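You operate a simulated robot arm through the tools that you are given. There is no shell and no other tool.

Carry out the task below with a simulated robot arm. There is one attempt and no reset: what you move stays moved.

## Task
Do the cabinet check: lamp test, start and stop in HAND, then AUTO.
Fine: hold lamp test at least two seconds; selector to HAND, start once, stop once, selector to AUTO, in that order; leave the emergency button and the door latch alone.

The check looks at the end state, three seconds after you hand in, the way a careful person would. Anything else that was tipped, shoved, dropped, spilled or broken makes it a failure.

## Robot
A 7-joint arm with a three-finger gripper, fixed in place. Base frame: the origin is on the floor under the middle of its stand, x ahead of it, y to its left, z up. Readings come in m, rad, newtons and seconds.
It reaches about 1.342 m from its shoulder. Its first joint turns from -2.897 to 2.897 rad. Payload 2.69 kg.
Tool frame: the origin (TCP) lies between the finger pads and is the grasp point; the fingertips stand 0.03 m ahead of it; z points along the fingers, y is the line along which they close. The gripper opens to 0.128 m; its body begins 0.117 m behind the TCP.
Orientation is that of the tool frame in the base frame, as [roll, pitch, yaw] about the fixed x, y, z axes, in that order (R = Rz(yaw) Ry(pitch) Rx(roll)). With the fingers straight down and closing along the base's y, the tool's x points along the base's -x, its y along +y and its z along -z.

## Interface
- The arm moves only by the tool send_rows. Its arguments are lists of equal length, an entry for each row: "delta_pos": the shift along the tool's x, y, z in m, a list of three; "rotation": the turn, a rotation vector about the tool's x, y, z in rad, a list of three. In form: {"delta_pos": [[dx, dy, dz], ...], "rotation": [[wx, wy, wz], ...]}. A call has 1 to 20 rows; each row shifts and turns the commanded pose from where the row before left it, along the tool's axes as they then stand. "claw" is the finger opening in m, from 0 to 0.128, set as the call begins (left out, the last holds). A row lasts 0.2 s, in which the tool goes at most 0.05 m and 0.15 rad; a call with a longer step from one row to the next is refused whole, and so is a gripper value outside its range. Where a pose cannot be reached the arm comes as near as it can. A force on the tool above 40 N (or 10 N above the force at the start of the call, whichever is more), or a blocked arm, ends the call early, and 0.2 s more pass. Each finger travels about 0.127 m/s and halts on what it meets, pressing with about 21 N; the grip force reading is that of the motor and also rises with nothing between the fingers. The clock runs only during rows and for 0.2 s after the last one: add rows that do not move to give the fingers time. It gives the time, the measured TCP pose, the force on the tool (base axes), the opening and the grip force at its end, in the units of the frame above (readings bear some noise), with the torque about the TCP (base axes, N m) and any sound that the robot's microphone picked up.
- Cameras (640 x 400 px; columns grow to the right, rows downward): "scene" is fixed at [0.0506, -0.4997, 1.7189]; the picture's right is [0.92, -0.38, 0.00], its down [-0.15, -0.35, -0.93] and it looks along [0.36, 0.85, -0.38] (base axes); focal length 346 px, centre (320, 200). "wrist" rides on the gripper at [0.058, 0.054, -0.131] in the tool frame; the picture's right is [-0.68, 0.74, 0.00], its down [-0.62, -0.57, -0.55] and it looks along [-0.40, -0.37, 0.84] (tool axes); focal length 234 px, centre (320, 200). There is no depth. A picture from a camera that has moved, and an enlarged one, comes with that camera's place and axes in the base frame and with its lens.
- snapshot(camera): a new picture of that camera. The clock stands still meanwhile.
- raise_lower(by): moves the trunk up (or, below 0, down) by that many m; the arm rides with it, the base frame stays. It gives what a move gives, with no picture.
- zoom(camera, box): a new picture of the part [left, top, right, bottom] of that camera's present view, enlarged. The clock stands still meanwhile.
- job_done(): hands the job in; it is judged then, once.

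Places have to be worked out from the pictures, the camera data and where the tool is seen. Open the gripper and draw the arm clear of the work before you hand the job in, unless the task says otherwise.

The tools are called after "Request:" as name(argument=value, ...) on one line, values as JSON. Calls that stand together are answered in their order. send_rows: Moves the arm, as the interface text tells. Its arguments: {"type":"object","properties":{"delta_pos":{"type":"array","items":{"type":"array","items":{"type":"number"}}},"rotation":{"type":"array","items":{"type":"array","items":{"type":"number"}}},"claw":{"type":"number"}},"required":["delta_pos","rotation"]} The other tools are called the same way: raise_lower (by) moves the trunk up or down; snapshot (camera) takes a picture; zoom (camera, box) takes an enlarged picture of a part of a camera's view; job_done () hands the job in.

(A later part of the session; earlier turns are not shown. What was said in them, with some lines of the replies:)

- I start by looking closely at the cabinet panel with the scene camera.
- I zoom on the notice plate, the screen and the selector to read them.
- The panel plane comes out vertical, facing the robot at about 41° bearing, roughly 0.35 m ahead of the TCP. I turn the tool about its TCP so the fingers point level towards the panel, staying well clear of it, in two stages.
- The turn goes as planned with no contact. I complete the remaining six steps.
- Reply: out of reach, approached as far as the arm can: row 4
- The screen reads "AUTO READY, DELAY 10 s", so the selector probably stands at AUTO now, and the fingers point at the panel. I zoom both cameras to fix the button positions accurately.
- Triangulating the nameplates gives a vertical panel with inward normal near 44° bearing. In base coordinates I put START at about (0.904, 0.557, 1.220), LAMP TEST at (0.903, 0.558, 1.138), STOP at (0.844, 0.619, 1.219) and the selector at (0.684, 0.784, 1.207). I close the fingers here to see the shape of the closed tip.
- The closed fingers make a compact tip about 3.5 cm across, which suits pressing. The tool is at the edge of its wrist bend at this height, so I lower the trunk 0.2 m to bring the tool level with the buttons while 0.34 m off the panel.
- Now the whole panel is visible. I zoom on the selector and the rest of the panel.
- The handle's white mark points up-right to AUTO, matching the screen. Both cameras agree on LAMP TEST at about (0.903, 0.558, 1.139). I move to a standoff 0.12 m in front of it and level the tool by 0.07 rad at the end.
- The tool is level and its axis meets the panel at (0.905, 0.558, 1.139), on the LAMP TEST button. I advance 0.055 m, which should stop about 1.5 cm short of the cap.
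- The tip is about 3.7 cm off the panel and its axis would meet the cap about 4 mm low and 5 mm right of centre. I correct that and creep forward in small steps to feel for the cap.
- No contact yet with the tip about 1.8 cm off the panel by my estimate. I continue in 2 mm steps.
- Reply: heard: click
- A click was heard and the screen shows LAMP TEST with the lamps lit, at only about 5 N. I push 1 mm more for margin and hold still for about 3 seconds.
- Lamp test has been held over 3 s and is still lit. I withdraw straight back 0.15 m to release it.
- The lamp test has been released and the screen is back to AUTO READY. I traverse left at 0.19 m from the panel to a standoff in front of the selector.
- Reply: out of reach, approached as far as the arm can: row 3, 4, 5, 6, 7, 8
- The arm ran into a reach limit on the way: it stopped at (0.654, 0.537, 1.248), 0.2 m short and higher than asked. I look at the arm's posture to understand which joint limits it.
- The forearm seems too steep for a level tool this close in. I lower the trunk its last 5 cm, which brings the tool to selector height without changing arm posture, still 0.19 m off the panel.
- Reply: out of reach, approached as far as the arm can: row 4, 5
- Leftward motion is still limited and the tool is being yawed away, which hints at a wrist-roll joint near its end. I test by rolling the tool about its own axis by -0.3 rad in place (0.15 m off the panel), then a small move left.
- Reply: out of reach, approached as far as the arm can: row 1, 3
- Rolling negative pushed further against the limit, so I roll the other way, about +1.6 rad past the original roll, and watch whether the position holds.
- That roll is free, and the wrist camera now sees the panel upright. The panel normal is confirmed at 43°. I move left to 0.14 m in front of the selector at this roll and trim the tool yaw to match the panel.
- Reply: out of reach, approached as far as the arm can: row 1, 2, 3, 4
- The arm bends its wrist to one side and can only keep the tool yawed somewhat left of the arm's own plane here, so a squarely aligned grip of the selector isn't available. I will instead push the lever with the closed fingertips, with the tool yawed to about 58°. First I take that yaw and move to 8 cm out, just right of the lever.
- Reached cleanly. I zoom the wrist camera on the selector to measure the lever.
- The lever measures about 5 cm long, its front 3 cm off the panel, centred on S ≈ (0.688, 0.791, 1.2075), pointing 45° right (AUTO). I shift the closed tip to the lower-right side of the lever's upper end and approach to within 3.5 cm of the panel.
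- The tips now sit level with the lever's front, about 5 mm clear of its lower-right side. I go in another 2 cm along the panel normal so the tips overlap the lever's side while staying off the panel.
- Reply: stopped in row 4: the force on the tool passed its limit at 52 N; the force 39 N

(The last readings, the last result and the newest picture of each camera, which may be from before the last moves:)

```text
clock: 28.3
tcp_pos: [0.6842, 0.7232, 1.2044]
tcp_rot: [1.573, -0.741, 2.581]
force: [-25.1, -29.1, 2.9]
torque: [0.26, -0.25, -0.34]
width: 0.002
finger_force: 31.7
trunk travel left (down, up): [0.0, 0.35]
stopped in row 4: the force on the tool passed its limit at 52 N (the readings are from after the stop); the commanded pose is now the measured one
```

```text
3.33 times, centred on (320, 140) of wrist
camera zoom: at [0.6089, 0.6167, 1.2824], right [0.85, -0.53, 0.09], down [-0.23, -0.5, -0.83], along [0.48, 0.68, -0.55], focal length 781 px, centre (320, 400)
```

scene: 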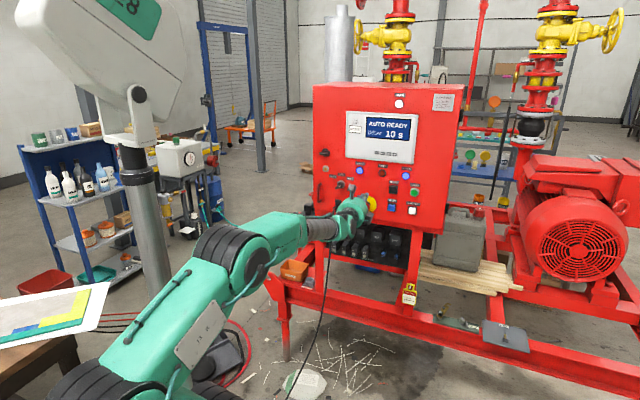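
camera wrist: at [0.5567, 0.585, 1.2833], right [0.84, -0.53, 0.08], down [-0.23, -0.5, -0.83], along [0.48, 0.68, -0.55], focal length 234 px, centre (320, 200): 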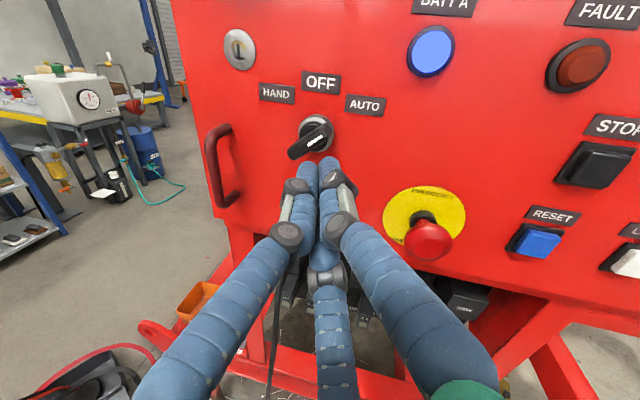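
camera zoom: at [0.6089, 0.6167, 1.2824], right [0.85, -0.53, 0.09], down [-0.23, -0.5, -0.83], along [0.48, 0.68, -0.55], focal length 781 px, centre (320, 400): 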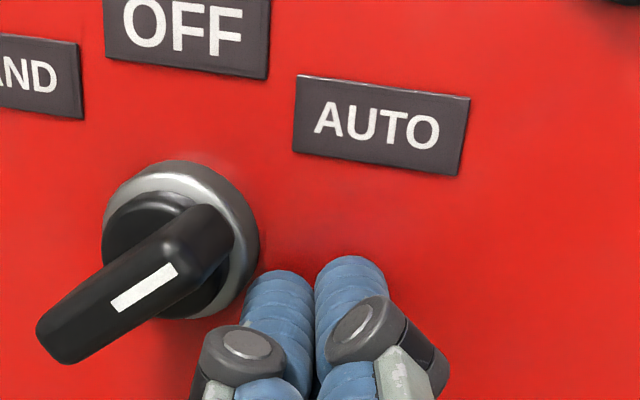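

The tip met the panel itself: the contact torque shows the upper-right fingertip touching. So the panel is a bit nearer here, and its normal is really 45° (plane at (x+y)/√2 ≈ 1.030), which also makes the lever geometry consistent, with S at (0.677, 0.773, 1.214). I retreat 8 mm at once and look.

Request:
send_rows(delta_pos=[[0.0007, -0.0006, -0.0039], [0.0007, -0.0006, -0.0039], [0, 0, 0]], rotation=[[0, 0, 0], [0, 0, 0], [0, 0, 0]])

Request:
zoom(camera="wrist", box=[250, 80, 390, 200])

Request:
zoom(camera="scene", box=[310, 80, 470, 240])

```text
clock: 29.1
tcp_pos: [0.681, 0.7196, 1.2009]
tcp_rot: [1.575, -0.742, 2.58]
force: [0.7, 0.7, -0.7]
torque: [-0.01, 0.0, 0.0]
width: 0.0023
finger_force: 31.2
trunk travel left (down, up): [0.0, 0.35]
```

```text
3.33 times, centred on (320, 140) of wrist
camera zoom: at [0.6052, 0.6133, 1.2802], right [0.85, -0.53, 0.08], down [-0.23, -0.51, -0.83], along [0.48, 0.68, -0.55], focal length 781 px, centre (320, 400)
```

zoom: 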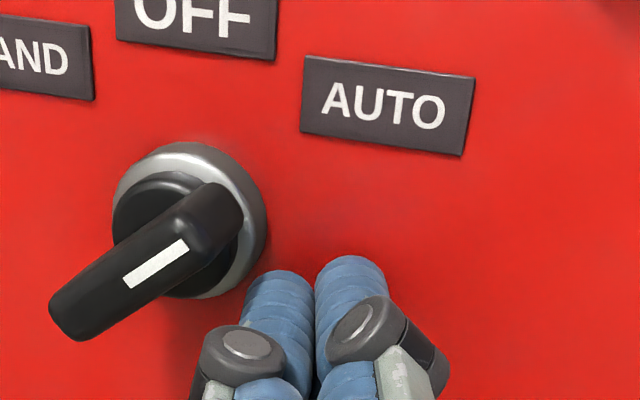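

```text
2.50 times, centred on (390, 160) of scene
camera zoom: at [0.0506, -0.4997, 1.7189], right [0.92, -0.38, 0.0], down [-0.15, -0.35, -0.93], along [0.36, 0.85, -0.38], focal length 864 px, centre (145, 300)
```

zoom: 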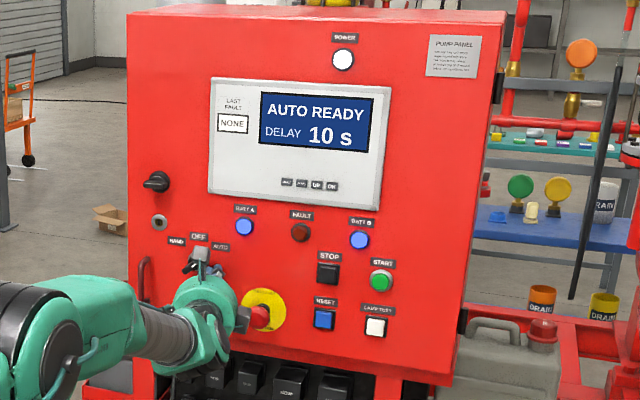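

Free again with zero force, lever still at AUTO. The tip is 1 cm off the panel, about 1 cm low. I raise it to the lever's lower-right side at 1.4 cm off the panel and start pushing the upper end up-left along its arc, first to about the 30° position.

Request:
send_rows(delta_pos=[[0.0059, 0.006, -0.0035], [0.0045, 0.0003, 0.0007], [0.0046, 0.0037, 0.0002], [0, 0, 0]], rotation=[[0, 0, 0], [0, 0, 0], [0, 0, 0], [0, 0, 0]])

Request:
zoom(camera="wrist", box=[250, 80, 390, 200])

```text
clock: 30.1
tcp_pos: [0.676, 0.7197, 1.2196]
tcp_rot: [1.577, -0.744, 2.58]
force: [1.0, -0.8, 0.8]
torque: [-0.01, -0.01, -0.02]
width: 0.002
finger_force: 31.3
trunk travel left (down, up): [0.0, 0.35]
```

```text
3.33 times, centred on (320, 140) of wrist
camera zoom: at [0.5999, 0.614, 1.298], right [0.85, -0.53, 0.08], down [-0.23, -0.51, -0.83], along [0.48, 0.68, -0.55], focal length 781 px, centre (320, 400)
```

zoom: 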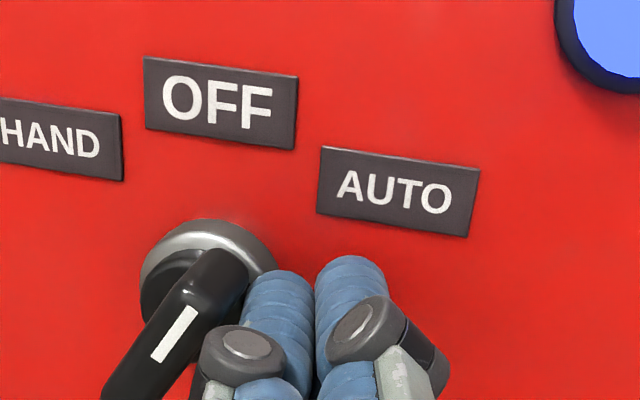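

The lever is turning smoothly with the push, now about 30°, with almost no force. I continue along the arc towards OFF.

Request:
send_rows(delta_pos=[[0.0053, 0.0023, 0.0005], [0.0057, 0.0009, 0.0008], [0, 0, 0]], rotation=[[0, 0, 0], [0, 0, 0], [0, 0, 0]])

Request:
zoom(camera="wrist", box=[250, 80, 390, 200])

Request:
zoom(camera="scene", box=[345, 95, 425, 165])

```text
clock: 30.9
tcp_pos: [0.6706, 0.7243, 1.2292]
tcp_rot: [1.577, -0.743, 2.579]
force: [2.1, -0.3, 0.9]
torque: [0.01, 0.02, -0.1]
width: 0.0019
finger_force: 31.3
trunk travel left (down, up): [0.0, 0.35]
```

```text
3.33 times, centred on (320, 140) of wrist
camera zoom: at [0.5952, 0.6183, 1.3076], right [0.85, -0.53, 0.08], down [-0.23, -0.5, -0.83], along [0.48, 0.68, -0.55], focal length 781 px, centre (320, 400)
```

zoom: 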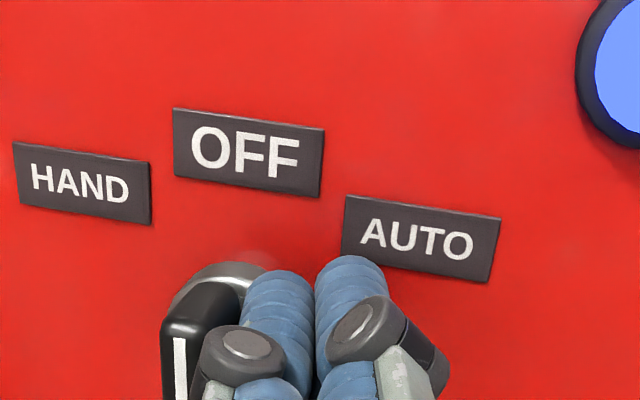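

```text
5.71 times, centred on (385, 130) of scene
camera zoom: at [0.0506, -0.4997, 1.7189], right [0.92, -0.38, 0.0], down [-0.15, -0.35, -0.93], along [0.36, 0.85, -0.38], focal length 1976 px, centre (-51, 600)
```

zoom: 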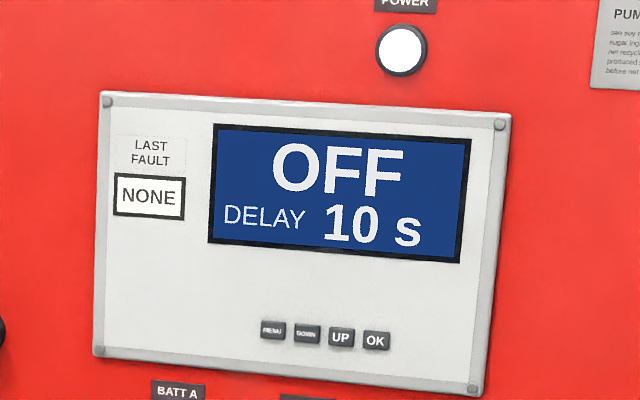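

Screen reads OFF with the lever upright, so the geometry is right. I continue the push along the arc to HAND.

Request:
send_rows(delta_pos=[[0.0057, -0.0006, 0.0011], [0.0052, -0.002, 0.0012], [0.0045, -0.0034, 0.0013], [0, 0, 0]], rotation=[[0, 0, 0], [0, 0, 0], [0, 0, 0], [0, 0, 0]])

Request:
zoom(camera="wrist", box=[250, 80, 390, 200])

Request:
zoom(camera="scene", box=[310, 95, 430, 200])

```text
clock: 31.9
tcp_pos: [0.6612, 0.7332, 1.2398]
tcp_rot: [1.568, -0.745, 2.581]
force: [21.3, -24.2, 16.8]
torque: [-0.05, -0.44, -0.92]
width: 0.0022
finger_force: 31.7
trunk travel left (down, up): [0.0, 0.35]
```

```text
3.33 times, centred on (320, 140) of wrist
camera zoom: at [0.5859, 0.6256, 1.3179], right [0.84, -0.53, 0.08], down [-0.23, -0.5, -0.83], along [0.48, 0.68, -0.55], focal length 781 px, centre (320, 400)
```

zoom: 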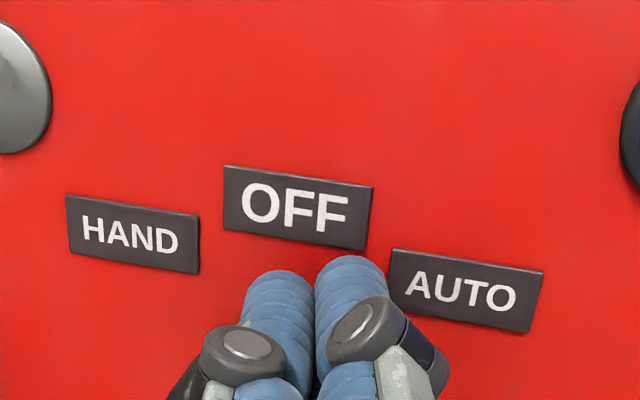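

```text
3.81 times, centred on (370, 148) of scene
camera zoom: at [0.0506, -0.4997, 1.7189], right [0.92, -0.38, 0.0], down [-0.15, -0.35, -0.93], along [0.36, 0.85, -0.38], focal length 1317 px, centre (130, 400)
```

zoom: 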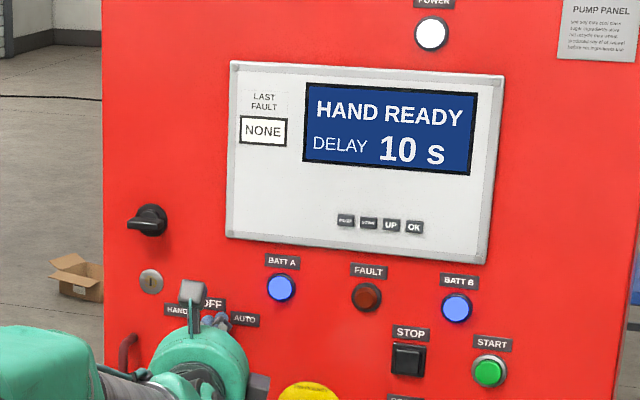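

Screen shows HAND READY; the lever is against its stop with about 36 N on the tip. I ease off up-right away from the lever and then draw straight back 10 cm.

Request:
send_rows(delta_pos=[[-0.0016, 0.0055, -0.0011], [0.0041, -0.0038, -0.0244], [0.0041, -0.0038, -0.0244], [0.0041, -0.0038, -0.0244], [0.0041, -0.0038, -0.0244], [0, 0, 0]], rotation=[[0, 0, 0], [0, 0, 0], [0, 0, 0], [0, 0, 0], [0, 0, 0], [0, 0, 0]])

Request:
snapshot(camera="wrist")

Request:
zoom(camera="scene", box=[310, 80, 470, 240])

```text
clock: 33.3
tcp_pos: [0.5936, 0.6593, 1.2374]
tcp_rot: [1.577, -0.743, 2.58]
force: [0.0, -0.2, 0.8]
torque: [-0.03, -0.01, 0.01]
width: 0.0024
finger_force: 31.3
trunk travel left (down, up): [0.0, 0.35]
```

```text
taken
camera wrist: at [0.5183, 0.5533, 1.3169], right [0.85, -0.53, 0.08], down [-0.23, -0.51, -0.83], along [0.48, 0.68, -0.55], focal length 234 px, centre (320, 200)
```

wrist: 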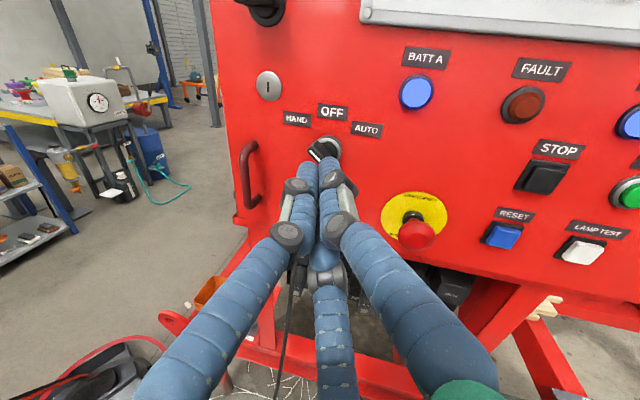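

```text
2.50 times, centred on (390, 160) of scene
camera zoom: at [0.0506, -0.4997, 1.7189], right [0.92, -0.38, 0.0], down [-0.15, -0.35, -0.93], along [0.36, 0.85, -0.38], focal length 864 px, centre (145, 300)
```

zoom: 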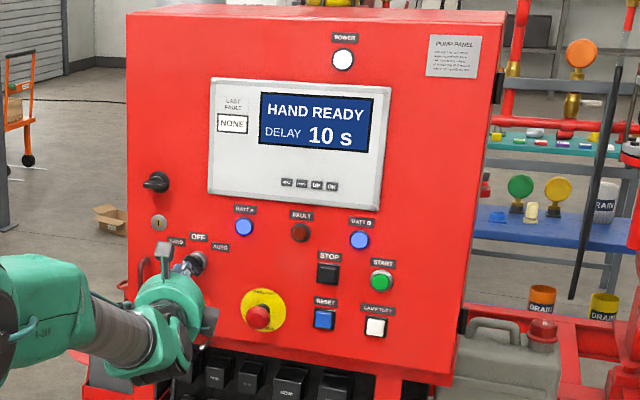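

HAND READY holds after release and the lever points to HAND. I now move right, 9–11 cm clear of the panel, to in front of START at about (0.902, 0.555, 1.221), then turn the tool square to the panel.

Request:
send_rows(delta_pos=[[-0.0321, 0.0263, -0.006], [-0.0321, 0.0263, -0.006], [-0.0321, 0.0263, -0.006], [-0.0321, 0.0263, -0.006], [-0.0321, 0.0263, -0.006], [-0.0321, 0.0263, -0.006], [-0.0321, 0.0263, -0.006], [0, 0, 0], [0, 0, 0], [0, 0, 0]], rotation=[[0, 0, 0], [0, 0, 0], [0, 0, 0], [0, 0, 0], [0, 0, 0], [0, 0, 0], [0, 0, 0], [-0.0763, -0.0827, 0], [-0.0763, -0.0827, 0], [0, 0, 0]])

Request:
snapshot(camera="wrist")

Request:
zoom(camera="scene", box=[310, 80, 470, 240])

```text
clock: 35.5
tcp_pos: [0.8171, 0.4711, 1.2228]
tcp_rot: [1.575, -0.741, 2.353]
force: [0.6, 0.3, -0.3]
torque: [-0.02, 0.04, -0.06]
width: 0.0022
finger_force: 31.3
trunk travel left (down, up): [0.0, 0.35]
```

```text
taken
camera wrist: at [0.7192, 0.3843, 1.3009], right [0.71, -0.7, 0.09], down [-0.34, -0.44, -0.83], along [0.62, 0.56, -0.55], focal length 234 px, centre (320, 200)
```

wrist: 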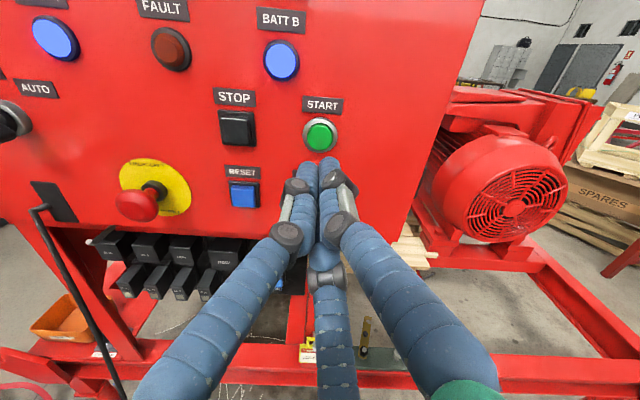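

```text
2.50 times, centred on (390, 160) of scene
camera zoom: at [0.0506, -0.4997, 1.7189], right [0.92, -0.38, 0.0], down [-0.15, -0.35, -0.93], along [0.36, 0.85, -0.38], focal length 864 px, centre (145, 300)
```

zoom: 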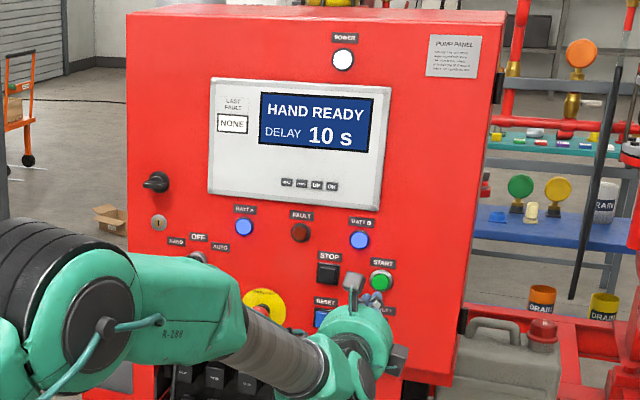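

HAND READY, and the tool is in front of START. I zoom to check the cap and the alignment.

Request:
zoom(camera="wrist", box=[270, 90, 370, 190])

Request:
zoom(camera="scene", box=[380, 175, 430, 215])

```text
4.00 times, centred on (320, 140) of wrist
camera zoom: at [0.7192, 0.3843, 1.3009], right [0.71, -0.7, 0.09], down [-0.34, -0.44, -0.83], along [0.62, 0.56, -0.55], focal length 937 px, centre (320, 440)
```

zoom: 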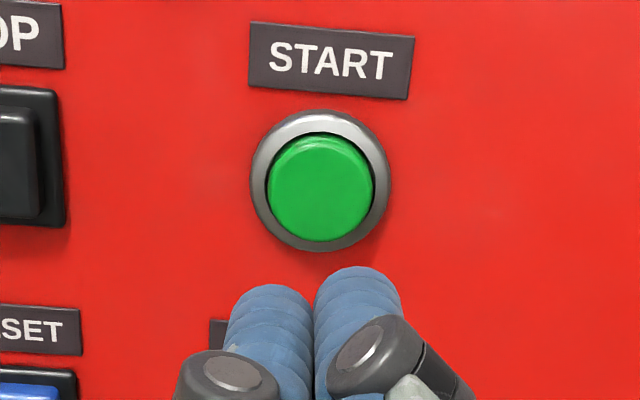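

```text
10.00 times, centred on (405, 195) of scene
camera zoom: at [0.0506, -0.4997, 1.7189], right [0.92, -0.38, 0.0], down [-0.15, -0.35, -0.93], along [0.36, 0.85, -0.38], focal length 3458 px, centre (-530, 250)
```

zoom: 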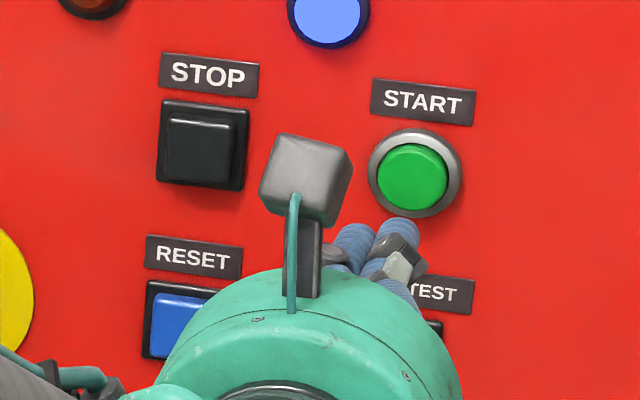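

Aligned within 2 mm; the cap stands proud of its collar. I trim the offset and approach to just short of the cap.

Request:
send_rows(delta_pos=[[0.0021, 0.0001, 0], [0, 0, 0.02], [0, 0, 0.02], [0, 0, 0.012], [0, 0, 0.008], [0, 0, 0]], rotation=[[0, 0, 0], [0, 0, 0], [0, 0, 0], [0, 0, 0], [0, 0, 0], [0, 0, 0]])

Request:
zoom(camera="wrist", box=[270, 90, 370, 190])

```text
clock: 36.9
tcp_pos: [0.8581, 0.5144, 1.2229]
tcp_rot: [1.575, -0.742, 2.353]
force: [0.9, -0.4, 0.1]
torque: [0.04, -0.01, 0.0]
width: 0.0022
finger_force: 30.7
trunk travel left (down, up): [0.0, 0.35]
```

```text
4.00 times, centred on (320, 140) of wrist
camera zoom: at [0.7611, 0.4279, 1.3016], right [0.71, -0.7, 0.09], down [-0.34, -0.44, -0.83], along [0.62, 0.56, -0.55], focal length 937 px, centre (320, 440)
```

zoom: 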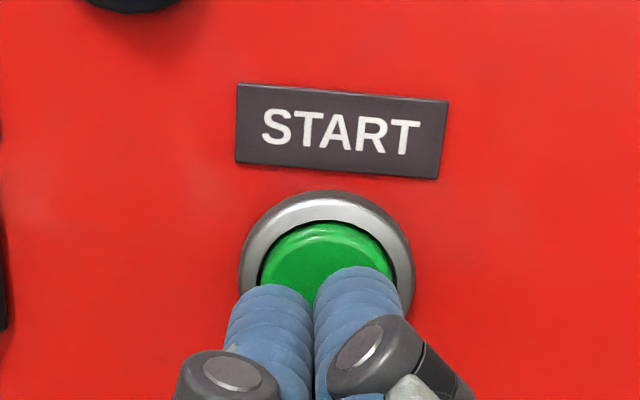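

The tip is about to meet the cap, well centred. I press on in small steps and check for the click.

Request:
send_rows(delta_pos=[[0, 0, 0.004], [0, 0, 0.004], [0, 0, 0.003], [0, 0, 0.003]], rotation=[[0, 0, 0], [0, 0, 0], [0, 0, 0], [0, 0, 0]])

Request:
zoom(camera="scene", box=[310, 80, 470, 240])

```text
clock: 37.9
tcp_pos: [0.8686, 0.5248, 1.2233]
tcp_rot: [1.576, -0.742, 2.354]
force: [0.5, 1.1, 0.5]
torque: [0.01, -0.01, -0.03]
width: 0.002
finger_force: 31.8
trunk travel left (down, up): [0.0, 0.35]
```

```text
2.50 times, centred on (390, 160) of scene
camera zoom: at [0.0506, -0.4997, 1.7189], right [0.92, -0.38, 0.0], down [-0.15, -0.35, -0.93], along [0.36, 0.85, -0.38], focal length 864 px, centre (145, 300)
```

zoom: 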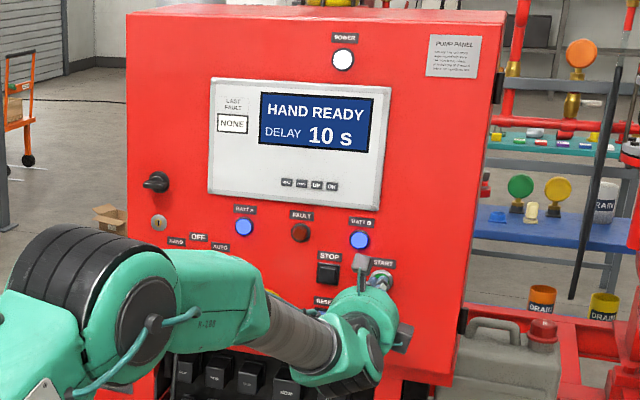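

No contact yet (tip about 1.5 cm from the panel). I go on in 2 mm steps.

Request:
send_rows(delta_pos=[[0, 0, 0.002], [0, 0, 0.002], [0, 0, 0.002]], rotation=[[0, 0, 0], [0, 0, 0], [0, 0, 0]])

Request:
zoom(camera="scene", box=[310, 80, 470, 240])

Request:
zoom(camera="wrist", box=[270, 90, 370, 190])

```text
clock: 38.7
tcp_pos: [0.8725, 0.5275, 1.2236]
tcp_rot: [1.574, -0.743, 2.355]
force: [-1.0, -4.0, -0.9]
torque: [-0.01, 0.01, -0.03]
width: 0.006
finger_force: 31.0
trunk travel left (down, up): [0.0, 0.35]
heard: click
```

```text
2.50 times, centred on (390, 160) of scene
camera zoom: at [0.0506, -0.4997, 1.7189], right [0.92, -0.38, 0.0], down [-0.15, -0.35, -0.93], along [0.36, 0.85, -0.38], focal length 864 px, centre (145, 300)
```

zoom: 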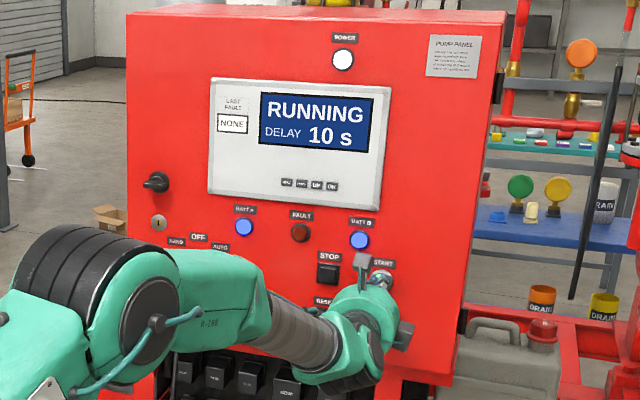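

```text
4.00 times, centred on (320, 140) of wrist
camera zoom: at [0.7744, 0.4417, 1.302], right [0.71, -0.7, 0.09], down [-0.34, -0.44, -0.83], along [0.62, 0.56, -0.55], focal length 937 px, centre (320, 440)
```

zoom: 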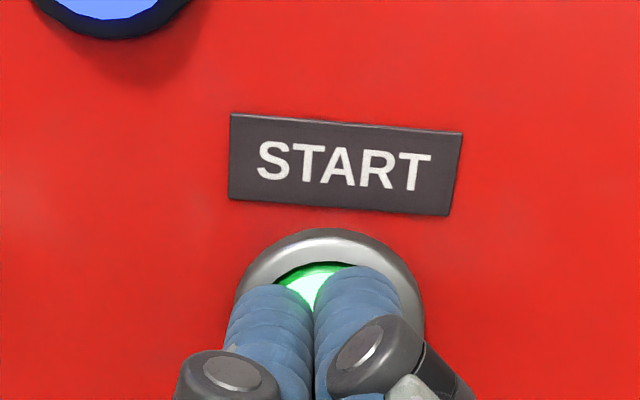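

Click heard and the screen shows RUNNING. I draw straight back 7 cm to release START.

Request:
send_rows(delta_pos=[[0, 0, -0.03], [0, 0, -0.04], [0, 0, 0]], rotation=[[0, 0, 0], [0, 0, 0], [0, 0, 0]])

Request:
zoom(camera="scene", box=[310, 80, 470, 240])

Request:
snapshot(camera="wrist")

```text
clock: 39.5
tcp_pos: [0.8214, 0.4778, 1.2233]
tcp_rot: [1.575, -0.743, 2.356]
force: [0.1, 0.7, 1.4]
torque: [-0.05, 0.02, -0.01]
width: 0.0018
finger_force: 31.8
trunk travel left (down, up): [0.0, 0.35]
```

```text
2.50 times, centred on (390, 160) of scene
camera zoom: at [0.0506, -0.4997, 1.7189], right [0.92, -0.38, 0.0], down [-0.15, -0.35, -0.93], along [0.36, 0.85, -0.38], focal length 864 px, centre (145, 300)
```

zoom: 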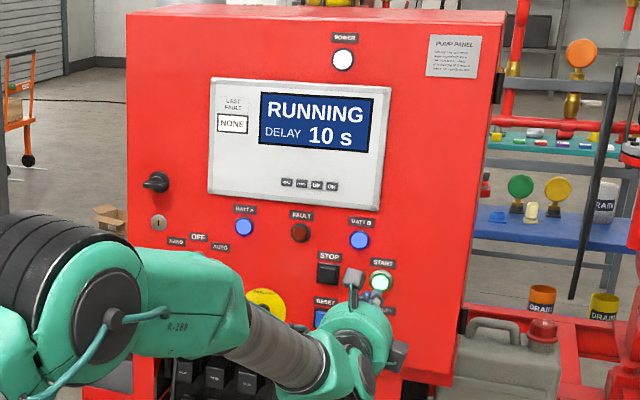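

```text
taken
camera wrist: at [0.7239, 0.3909, 1.3026], right [0.71, -0.7, 0.09], down [-0.34, -0.44, -0.83], along [0.62, 0.56, -0.55], focal length 234 px, centre (320, 200)
```

wrist: 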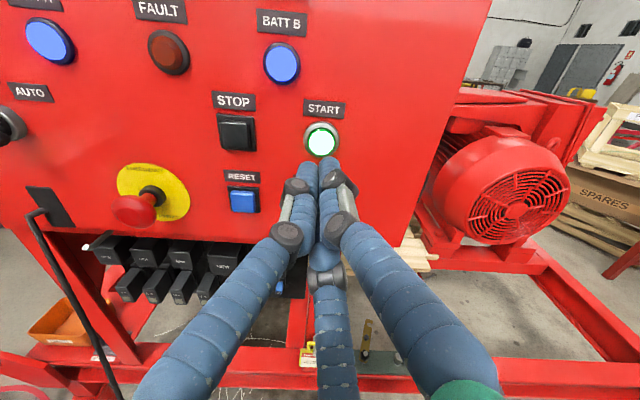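

RUNNING persists with START lit. STOP lies about 8.5 cm to the left at the same height; I shift there at 8 cm clearance.

Request:
send_rows(delta_pos=[[0.0208, -0.019, 0], [0.0208, -0.019, 0], [0.0208, -0.019, 0], [0, 0, 0]], rotation=[[0, 0, 0], [0, 0, 0], [0, 0, 0], [0, 0, 0]])

Request:
zoom(camera="wrist", box=[270, 90, 370, 190])

Request:
zoom(camera="scene", box=[370, 170, 430, 220])

```text
clock: 40.5
tcp_pos: [0.7652, 0.5384, 1.223]
tcp_rot: [1.575, -0.742, 2.354]
force: [0.8, 0.0, -1.7]
torque: [-0.01, 0.02, -0.02]
width: 0.0023
finger_force: 31.6
trunk travel left (down, up): [0.0, 0.35]
```

```text
4.00 times, centred on (320, 140) of wrist
camera zoom: at [0.6667, 0.4522, 1.3015], right [0.71, -0.7, 0.09], down [-0.34, -0.44, -0.83], along [0.62, 0.56, -0.55], focal length 937 px, centre (320, 440)
```

zoom: 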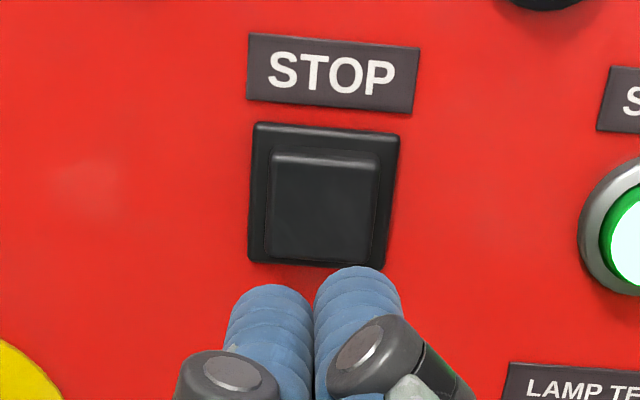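

```text
8.00 times, centred on (400, 195) of scene
camera zoom: at [0.0506, -0.4997, 1.7189], right [0.92, -0.38, 0.0], down [-0.15, -0.35, -0.93], along [0.36, 0.85, -0.38], focal length 2766 px, centre (-320, 240)
```

zoom: 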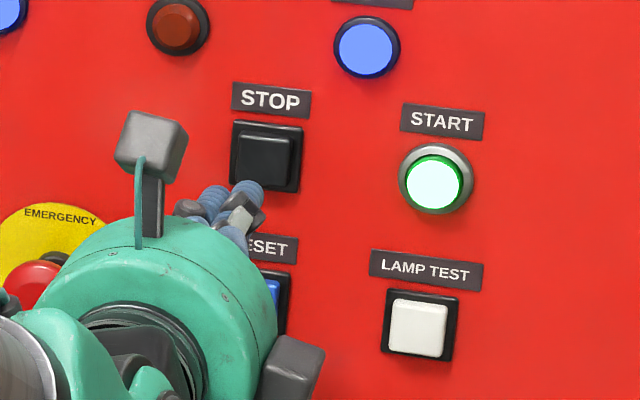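

STOP is centred within 3 mm. I trim up slightly and approach to just short of the cap.

Request:
send_rows(delta_pos=[[0.0015, 0.0018, 0], [0, 0, 0.02], [0, 0, 0.02], [0, 0, 0.014], [0, 0, 0.006], [0, 0, 0]], rotation=[[0, 0, 0], [0, 0, 0], [0, 0, 0], [0, 0, 0], [0, 0, 0], [0, 0, 0]])

Request:
zoom(camera="wrist", box=[270, 90, 370, 190])

```text
clock: 41.9
tcp_pos: [0.8062, 0.581, 1.2253]
tcp_rot: [1.576, -0.743, 2.354]
force: [0.0, 0.1, -0.1]
torque: [-0.01, -0.03, -0.04]
width: 0.002
finger_force: 30.9
trunk travel left (down, up): [0.0, 0.35]
```

```text
4.00 times, centred on (320, 140) of wrist
camera zoom: at [0.7084, 0.4936, 1.3036], right [0.71, -0.7, 0.09], down [-0.34, -0.44, -0.83], along [0.62, 0.56, -0.55], focal length 937 px, centre (320, 440)
```

zoom: 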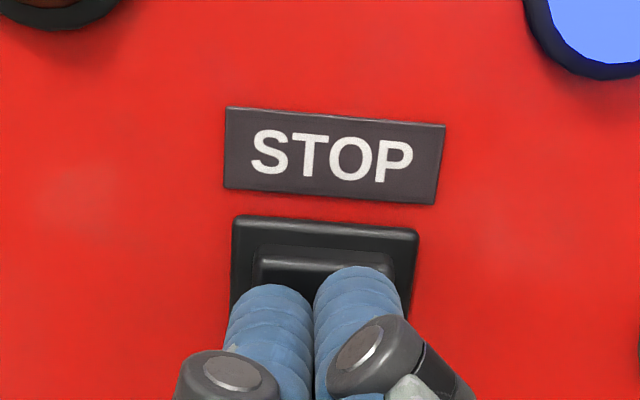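

Tip well centred, no contact yet. I press in 2 mm steps.

Request:
send_rows(delta_pos=[[0, 0, 0.002], [0, 0, 0.002], [0, 0, 0.002], [0, 0, 0.002]], rotation=[[0, 0, 0], [0, 0, 0], [0, 0, 0], [0, 0, 0]])

Request:
zoom(camera="scene", box=[310, 80, 470, 240])

```text
clock: 42.9
tcp_pos: [0.8114, 0.5851, 1.2252]
tcp_rot: [1.576, -0.742, 2.355]
force: [-1.2, -1.9, -0.3]
torque: [-0.01, -0.02, -0.02]
width: 0.006
finger_force: 31.5
trunk travel left (down, up): [0.0, 0.35]
heard: click
```

```text
2.50 times, centred on (390, 160) of scene
camera zoom: at [0.0506, -0.4997, 1.7189], right [0.92, -0.38, 0.0], down [-0.15, -0.35, -0.93], along [0.36, 0.85, -0.38], focal length 864 px, centre (145, 300)
```

zoom: 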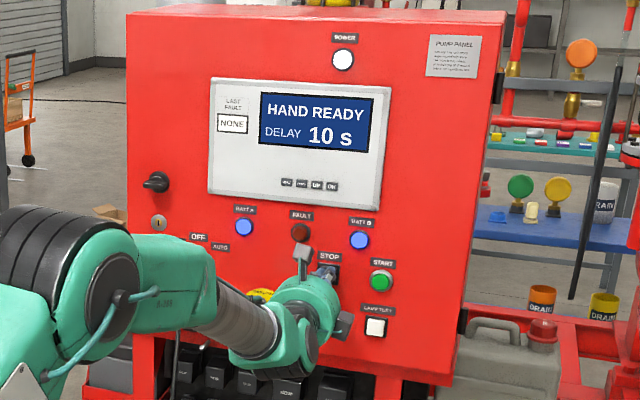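

Click heard and the screen went from RUNNING to HAND READY: the stop worked. I draw straight back 10 cm.

Request:
send_rows(delta_pos=[[0, 0, -0.02], [0, 0, -0.04], [0, 0, -0.04], [0, 0, 0]], rotation=[[0, 0, 0], [0, 0, 0], [0, 0, 0], [0, 0, 0]])

Request:
zoom(camera="scene", box=[310, 80, 470, 240])

```text
clock: 43.9
tcp_pos: [0.7408, 0.5133, 1.2287]
tcp_rot: [1.575, -0.743, 2.355]
force: [0.3, 0.0, 1.0]
torque: [-0.07, 0.04, -0.02]
width: 0.0021
finger_force: 31.5
trunk travel left (down, up): [0.0, 0.35]
```

```text
2.50 times, centred on (390, 160) of scene
camera zoom: at [0.0506, -0.4997, 1.7189], right [0.92, -0.38, 0.0], down [-0.15, -0.35, -0.93], along [0.36, 0.85, -0.38], focal length 864 px, centre (145, 300)
```

zoom: 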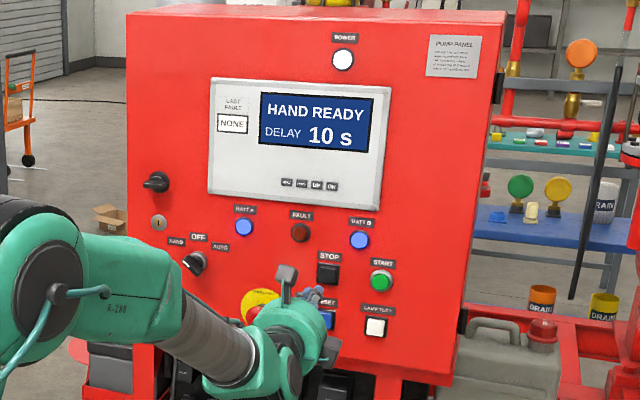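

HAND READY with START lamp back to idle. Next I yaw the tool to 60° and move left, 8 cm or more off the panel, to just right of the selector lever.

Request:
send_rows(delta_pos=[[0, 0, 0], [0, 0, 0], [0.0234, -0.0248, 0.0163], [0.0234, -0.0248, 0.0163], [0.0234, -0.0248, 0.0163], [0.0234, -0.0248, 0.0163], [0.0234, -0.0248, 0.0163], [0, 0, 0]], rotation=[[0.0886, 0.0965, 0], [0.0886, 0.0965, 0], [0, 0, 0], [0, 0, 0], [0, 0, 0], [0, 0, 0], [0, 0, 0], [0, 0, 0]])

Request:
zoom(camera="wrist", box=[250, 60, 410, 200])

Request:
zoom(camera="scene", box=[310, 140, 400, 220])

```text
clock: 45.7
tcp_pos: [0.6339, 0.6723, 1.2149]
tcp_rot: [1.576, -0.744, 2.617]
force: [0.4, -0.2, 0.0]
torque: [-0.02, -0.01, -0.03]
width: 0.0018
finger_force: 31.1
trunk travel left (down, up): [0.0, 0.35]
```

```text
2.86 times, centred on (330, 130) of wrist
camera zoom: at [0.5618, 0.5629, 1.2933], right [0.86, -0.5, 0.08], down [-0.21, -0.51, -0.83], along [0.46, 0.7, -0.55], focal length 669 px, centre (291, 400)
```

zoom: 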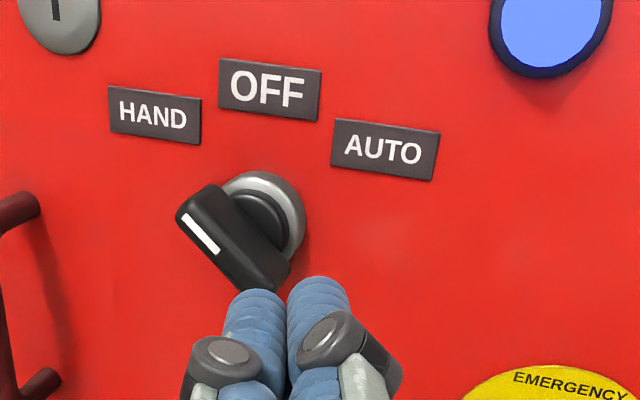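

```text
5.00 times, centred on (355, 180) of scene
camera zoom: at [0.0506, -0.4997, 1.7189], right [0.92, -0.38, 0.0], down [-0.15, -0.35, -0.93], along [0.36, 0.85, -0.38], focal length 1729 px, centre (145, 300)
```

zoom: 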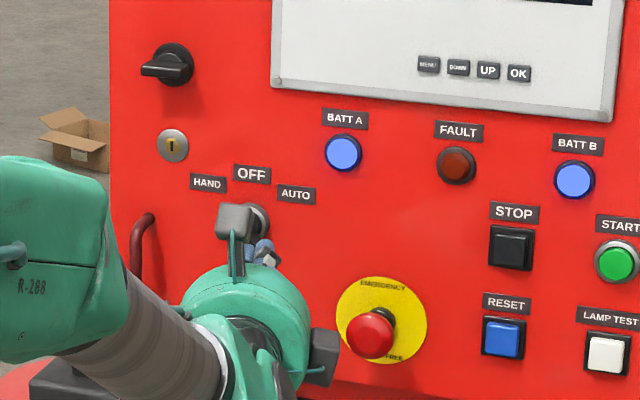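

The lever is at HAND (mark up-left), axis position confirmed at (0.677, 0.773, 1.213). I shift slightly to the upper-right side of the lever's lower end and approach to about 3 cm off the panel.

Request:
send_rows(delta_pos=[[0.0006, 0.0063, -0.001], [-0.0029, 0.0027, 0.0145], [-0.0029, 0.0027, 0.0145], [-0.0029, 0.0027, 0.0145], [0, 0, 0]], rotation=[[0, 0, 0], [0, 0, 0], [0, 0, 0], [0, 0, 0], [0, 0, 0]])

Request:
zoom(camera="wrist", box=[250, 80, 390, 200])

```text
clock: 46.9
tcp_pos: [0.6694, 0.7004, 1.2173]
tcp_rot: [1.576, -0.743, 2.617]
force: [0.1, -0.6, -0.2]
torque: [0.0, -0.03, 0.0]
width: 0.002
finger_force: 31.4
trunk travel left (down, up): [0.0, 0.35]
```

```text
3.33 times, centred on (320, 140) of wrist
camera zoom: at [0.5978, 0.5915, 1.2971], right [0.86, -0.5, 0.08], down [-0.21, -0.51, -0.83], along [0.46, 0.7, -0.55], focal length 781 px, centre (320, 400)
```

zoom: 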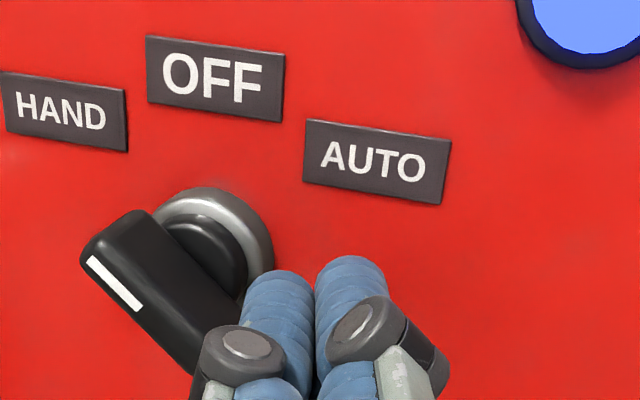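

Clearance to the lever looks about 7 mm as computed. I go in a further 1.8 cm, stopping about 1.4 cm off the panel.

Request:
send_rows(delta_pos=[[-0.0011, 0.0011, 0.0058], [-0.0011, 0.0011, 0.0058], [-0.0011, 0.0011, 0.0058], [0, 0, 0]], rotation=[[0, 0, 0], [0, 0, 0], [0, 0, 0], [0, 0, 0]])

Request:
zoom(camera="wrist", box=[250, 80, 390, 200])

```text
clock: 47.9
tcp_pos: [0.6829, 0.7132, 1.2175]
tcp_rot: [1.576, -0.743, 2.615]
force: [-0.4, -1.3, 0.3]
torque: [-0.03, 0.0, 0.02]
width: 0.0021
finger_force: 31.5
trunk travel left (down, up): [0.0, 0.35]
```

```text
3.33 times, centred on (320, 140) of wrist
camera zoom: at [0.6105, 0.6043, 1.2968], right [0.86, -0.5, 0.08], down [-0.21, -0.51, -0.83], along [0.46, 0.7, -0.55], focal length 781 px, centre (320, 400)
```

zoom: 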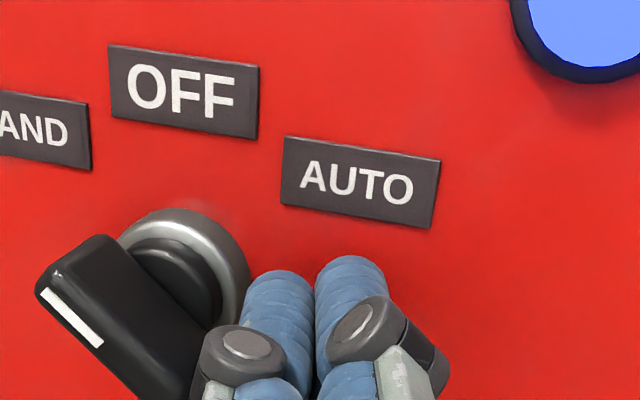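

In place beside the lever, no contact. I start pushing its lower end down-left along the arc, first to about -30°.

Request:
send_rows(delta_pos=[[0.0029, -0.0075, 0.0019], [-0.0045, -0.0062, 0.0002], [0, 0, 0]], rotation=[[0, 0, 0], [0, 0, 0], [0, 0, 0]])

Request:
zoom(camera="wrist", box=[250, 80, 390, 200])

```text
clock: 48.7
tcp_pos: [0.6771, 0.7191, 1.2063]
tcp_rot: [1.578, -0.743, 2.617]
force: [2.8, -1.9, -0.1]
torque: [-0.02, -0.01, -0.05]
width: 0.0022
finger_force: 31.1
trunk travel left (down, up): [0.0, 0.35]
```

```text
3.33 times, centred on (320, 140) of wrist
camera zoom: at [0.6044, 0.6103, 1.2858], right [0.86, -0.5, 0.08], down [-0.21, -0.51, -0.83], along [0.46, 0.7, -0.55], focal length 781 px, centre (320, 400)
```

zoom: 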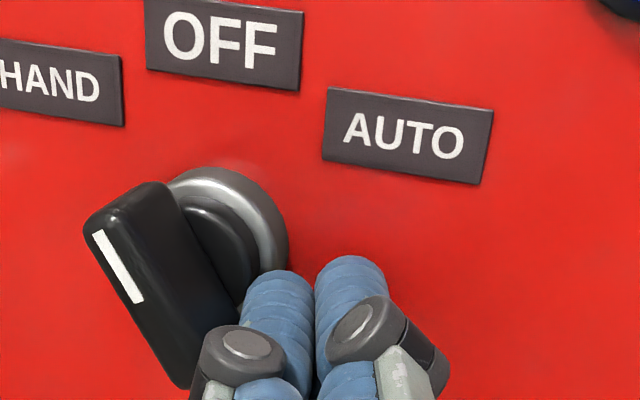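

The lever is turning with the push, at about -30° with only 3 N. I continue to the upright OFF position.

Request:
send_rows(delta_pos=[[-0.0019, -0.0054, 0.0006], [-0.0004, -0.0056, 0.0009], [0, 0, 0]], rotation=[[0, 0, 0], [0, 0, 0], [0, 0, 0]])

Request:
zoom(camera="wrist", box=[250, 80, 390, 200])

Request:
zoom(camera="scene", box=[310, 95, 430, 220])

```text
clock: 49.5
tcp_pos: [0.6707, 0.7239, 1.197]
tcp_rot: [1.576, -0.744, 2.615]
force: [0.7, -1.4, 0.6]
torque: [-0.03, 0.01, -0.02]
width: 0.0021
finger_force: 31.2
trunk travel left (down, up): [0.0, 0.35]
```

```text
3.33 times, centred on (320, 140) of wrist
camera zoom: at [0.5995, 0.6144, 1.2763], right [0.86, -0.5, 0.08], down [-0.21, -0.51, -0.83], along [0.46, 0.7, -0.55], focal length 781 px, centre (320, 400)
```

zoom: 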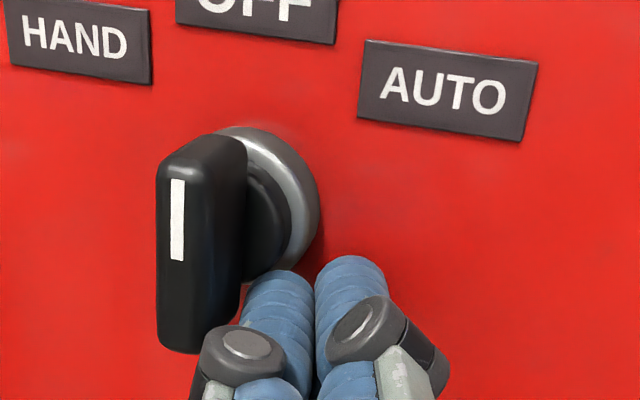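

```text
3.20 times, centred on (370, 158) of scene
camera zoom: at [0.0506, -0.4997, 1.7189], right [0.92, -0.38, 0.0], down [-0.15, -0.35, -0.93], along [0.36, 0.85, -0.38], focal length 1107 px, centre (160, 336)
```

zoom: 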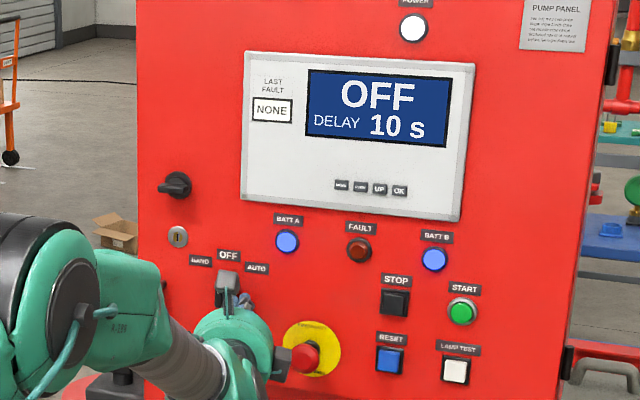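

Screen reads OFF with the lever upright. I continue along the arc towards AUTO, to about 30°.

Request:
send_rows(delta_pos=[[0.001, -0.0056, 0.0012], [0.0024, -0.005, 0.0014], [0, 0, 0]], rotation=[[0, 0, 0], [0, 0, 0], [0, 0, 0]])

Request:
zoom(camera="wrist", box=[250, 80, 390, 200])

Request:
zoom(camera="scene", box=[310, 95, 430, 220])

```text
clock: 50.3
tcp_pos: [0.6637, 0.73, 1.1926]
tcp_rot: [1.576, -0.745, 2.616]
force: [-0.7, 0.5, -0.9]
torque: [0.03, 0.01, -0.04]
width: 0.0019
finger_force: 31.8
trunk travel left (down, up): [0.0, 0.35]
```

```text
3.33 times, centred on (320, 140) of wrist
camera zoom: at [0.5926, 0.6215, 1.2709], right [0.86, -0.5, 0.08], down [-0.21, -0.51, -0.83], along [0.46, 0.7, -0.55], focal length 781 px, centre (320, 400)
```

zoom: 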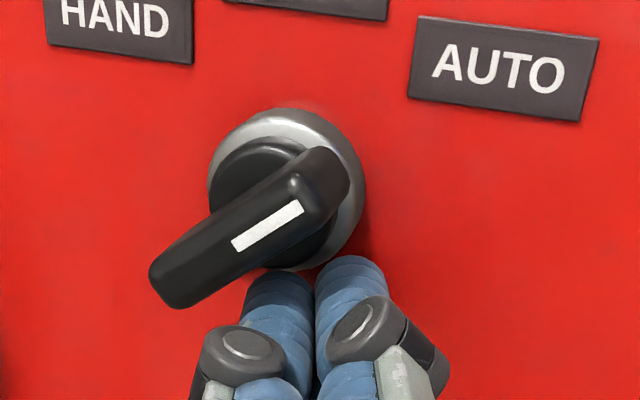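

```text
3.20 times, centred on (370, 158) of scene
camera zoom: at [0.0506, -0.4997, 1.7189], right [0.92, -0.38, 0.0], down [-0.15, -0.35, -0.93], along [0.36, 0.85, -0.38], focal length 1107 px, centre (160, 336)
```

zoom: 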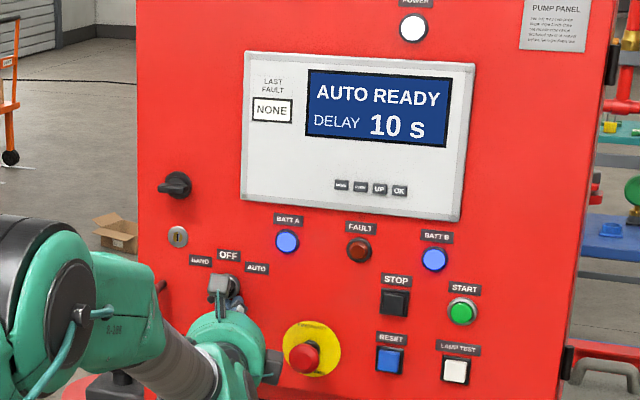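

The lever has snapped into AUTO by itself and the screen shows AUTO READY with no force on the tip. I ease away from the lever and draw straight back from the panel.

Request:
send_rows(delta_pos=[[-0.0035, 0.0005, -0.0008], [0.0048, -0.0045, -0.0241], [0.0048, -0.0045, -0.0241], [0.0048, -0.0045, -0.0241], [0.0048, -0.0045, -0.0241], [0, 0, 0]], rotation=[[0, 0, 0], [0, 0, 0], [0, 0, 0], [0, 0, 0], [0, 0, 0], [0, 0, 0]])

Request:
snapshot(camera="wrist")

Request:
zoom(camera="scene", box=[310, 80, 470, 240])

```text
clock: 51.7
tcp_pos: [0.5964, 0.6585, 1.1905]
tcp_rot: [1.578, -0.743, 2.617]
force: [0.4, -0.2, 0.3]
torque: [-0.04, 0.0, -0.02]
width: 0.0022
finger_force: 31.7
trunk travel left (down, up): [0.0, 0.35]
```

```text
taken
camera wrist: at [0.5236, 0.5493, 1.2702], right [0.86, -0.5, 0.08], down [-0.21, -0.51, -0.83], along [0.46, 0.7, -0.55], focal length 234 px, centre (320, 200)
```

wrist: 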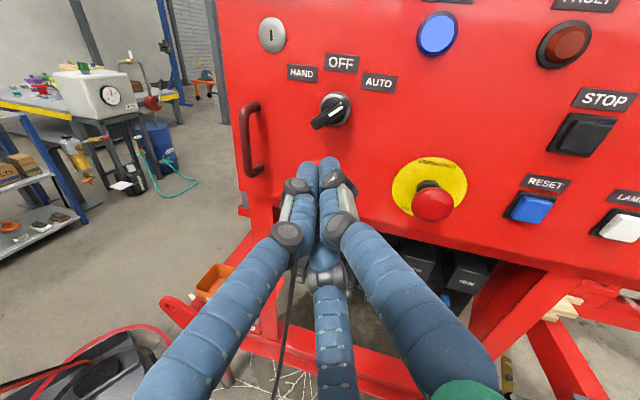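

```text
2.50 times, centred on (390, 160) of scene
camera zoom: at [0.0506, -0.4997, 1.7189], right [0.92, -0.38, 0.0], down [-0.15, -0.35, -0.93], along [0.36, 0.85, -0.38], focal length 864 px, centre (145, 300)
```

zoom: 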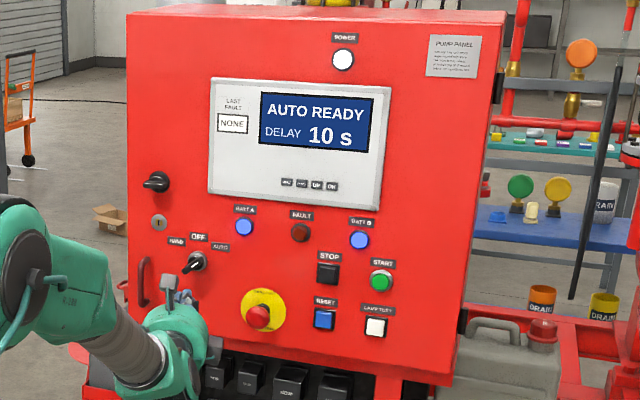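

AUTO READY holds with the lever at AUTO, and the emergency button and latch look untouched. I draw back another 12 cm and then open the gripper well clear of the panel.

Request:
send_rows(delta_pos=[[0, 0, -0.03], [0, 0, -0.03], [0, 0, -0.03], [0, 0, -0.03], [0, 0, 0]], rotation=[[0, 0, 0], [0, 0, 0], [0, 0, 0], [0, 0, 0], [0, 0, 0]])

Request:
send_rows(delta_pos=[[0, 0, 0], [0, 0, 0], [0, 0, 0], [0, 0, 0], [0, 0, 0], [0, 0, 0]], rotation=[[0, 0, 0], [0, 0, 0], [0, 0, 0], [0, 0, 0], [0, 0, 0], [0, 0, 0]], claw=0.128)

Request:
snapshot(camera="scene")

Request:
snapshot(camera="wrist")

Request:
zoom(camera="scene", box=[310, 80, 470, 240])

```text
clock: 52.9
tcp_pos: [0.5345, 0.5547, 1.1901]
tcp_rot: [1.578, -0.741, 2.618]
force: [-0.6, 0.7, -0.2]
torque: [-0.06, -0.03, -0.02]
width: 0.0021
finger_force: 30.9
trunk travel left (down, up): [0.0, 0.35]
```

```text
clock: 54.3
tcp_pos: [0.5343, 0.5544, 1.1892]
tcp_rot: [1.578, -0.743, 2.618]
force: [0.1, 0.6, -0.9]
torque: [-0.03, -0.01, -0.02]
width: 0.1285
finger_force: 0.0
trunk travel left (down, up): [0.0, 0.35]
```

```text
taken
```

scene: 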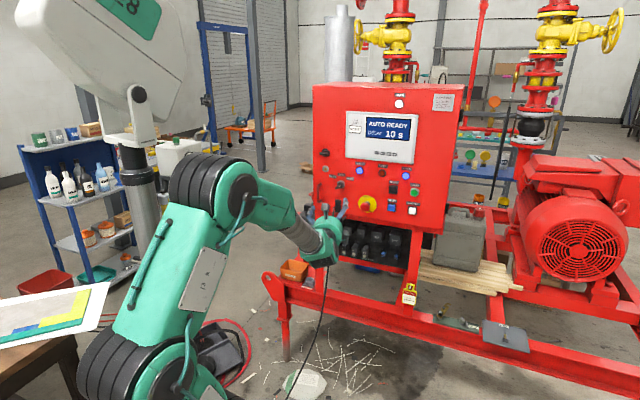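

```text
taken
camera wrist: at [0.4626, 0.4455, 1.2683], right [0.86, -0.5, 0.08], down [-0.21, -0.51, -0.83], along [0.46, 0.7, -0.55], focal length 234 px, centre (320, 200)
```

wrist: 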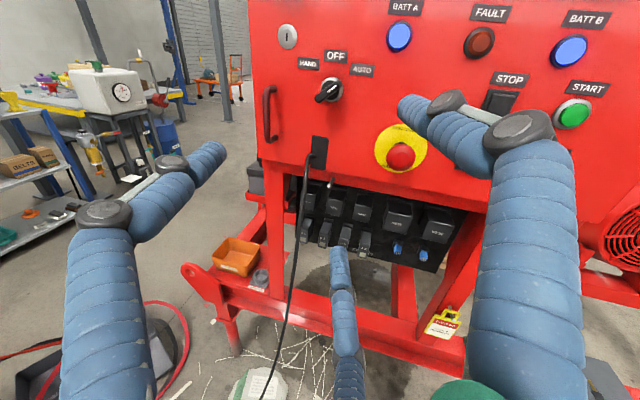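

```text
2.50 times, centred on (390, 160) of scene
camera zoom: at [0.0506, -0.4997, 1.7189], right [0.92, -0.38, 0.0], down [-0.15, -0.35, -0.93], along [0.36, 0.85, -0.38], focal length 864 px, centre (145, 300)
```

zoom: 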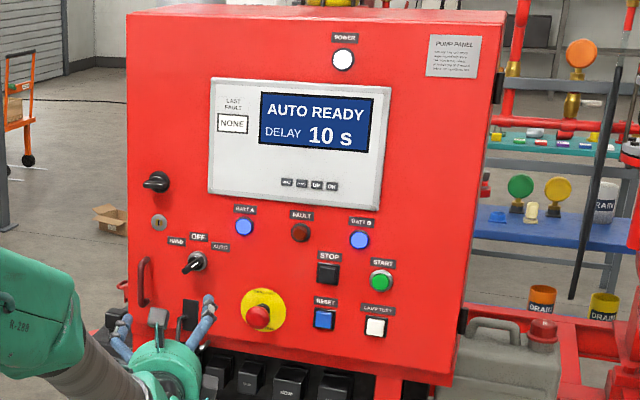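

The gripper is open and about 23 cm clear of the panel. The screen shows AUTO READY, the lever is at AUTO, last fault NONE, and the emergency button and latch are unchanged. Everything was done in the required order, so I hand in.

Request:
job_done()

```text
The job is handed in.
```

The cabinet check is done and handed in. The panel ended on AUTO READY with last fault NONE. The judge's result hasn't come back to me.

1. **Lamp test:** I held the button for more than three seconds. The screen showed LAMP TEST and the lamps lit, then it returned to AUTO READY on release.
2. **Selector to HAND:** the screen passed through OFF and settled on HAND READY.
3. **Start:** one press, one click, and the screen showed RUNNING.
4. **Stop:** one press, one click, and the screen went back to HAND READY.
5. **Selector to AUTO:** the lever snapped into position and the screen showed AUTO READY.

- **Selector turned by pushing:** the arm could not square up to the selector, so I pushed the lever round with closed fingertips instead of gripping it.
- **Panel touched once:** while lining up for the HAND turn, a fingertip pressed the bare panel to the right of the lever at about 52 N. I backed off straight away and could see no mark, and the lever had not moved.

I didn't touch the emergency button or the door latch. The gripper is open and about 23 cm clear of the panel.
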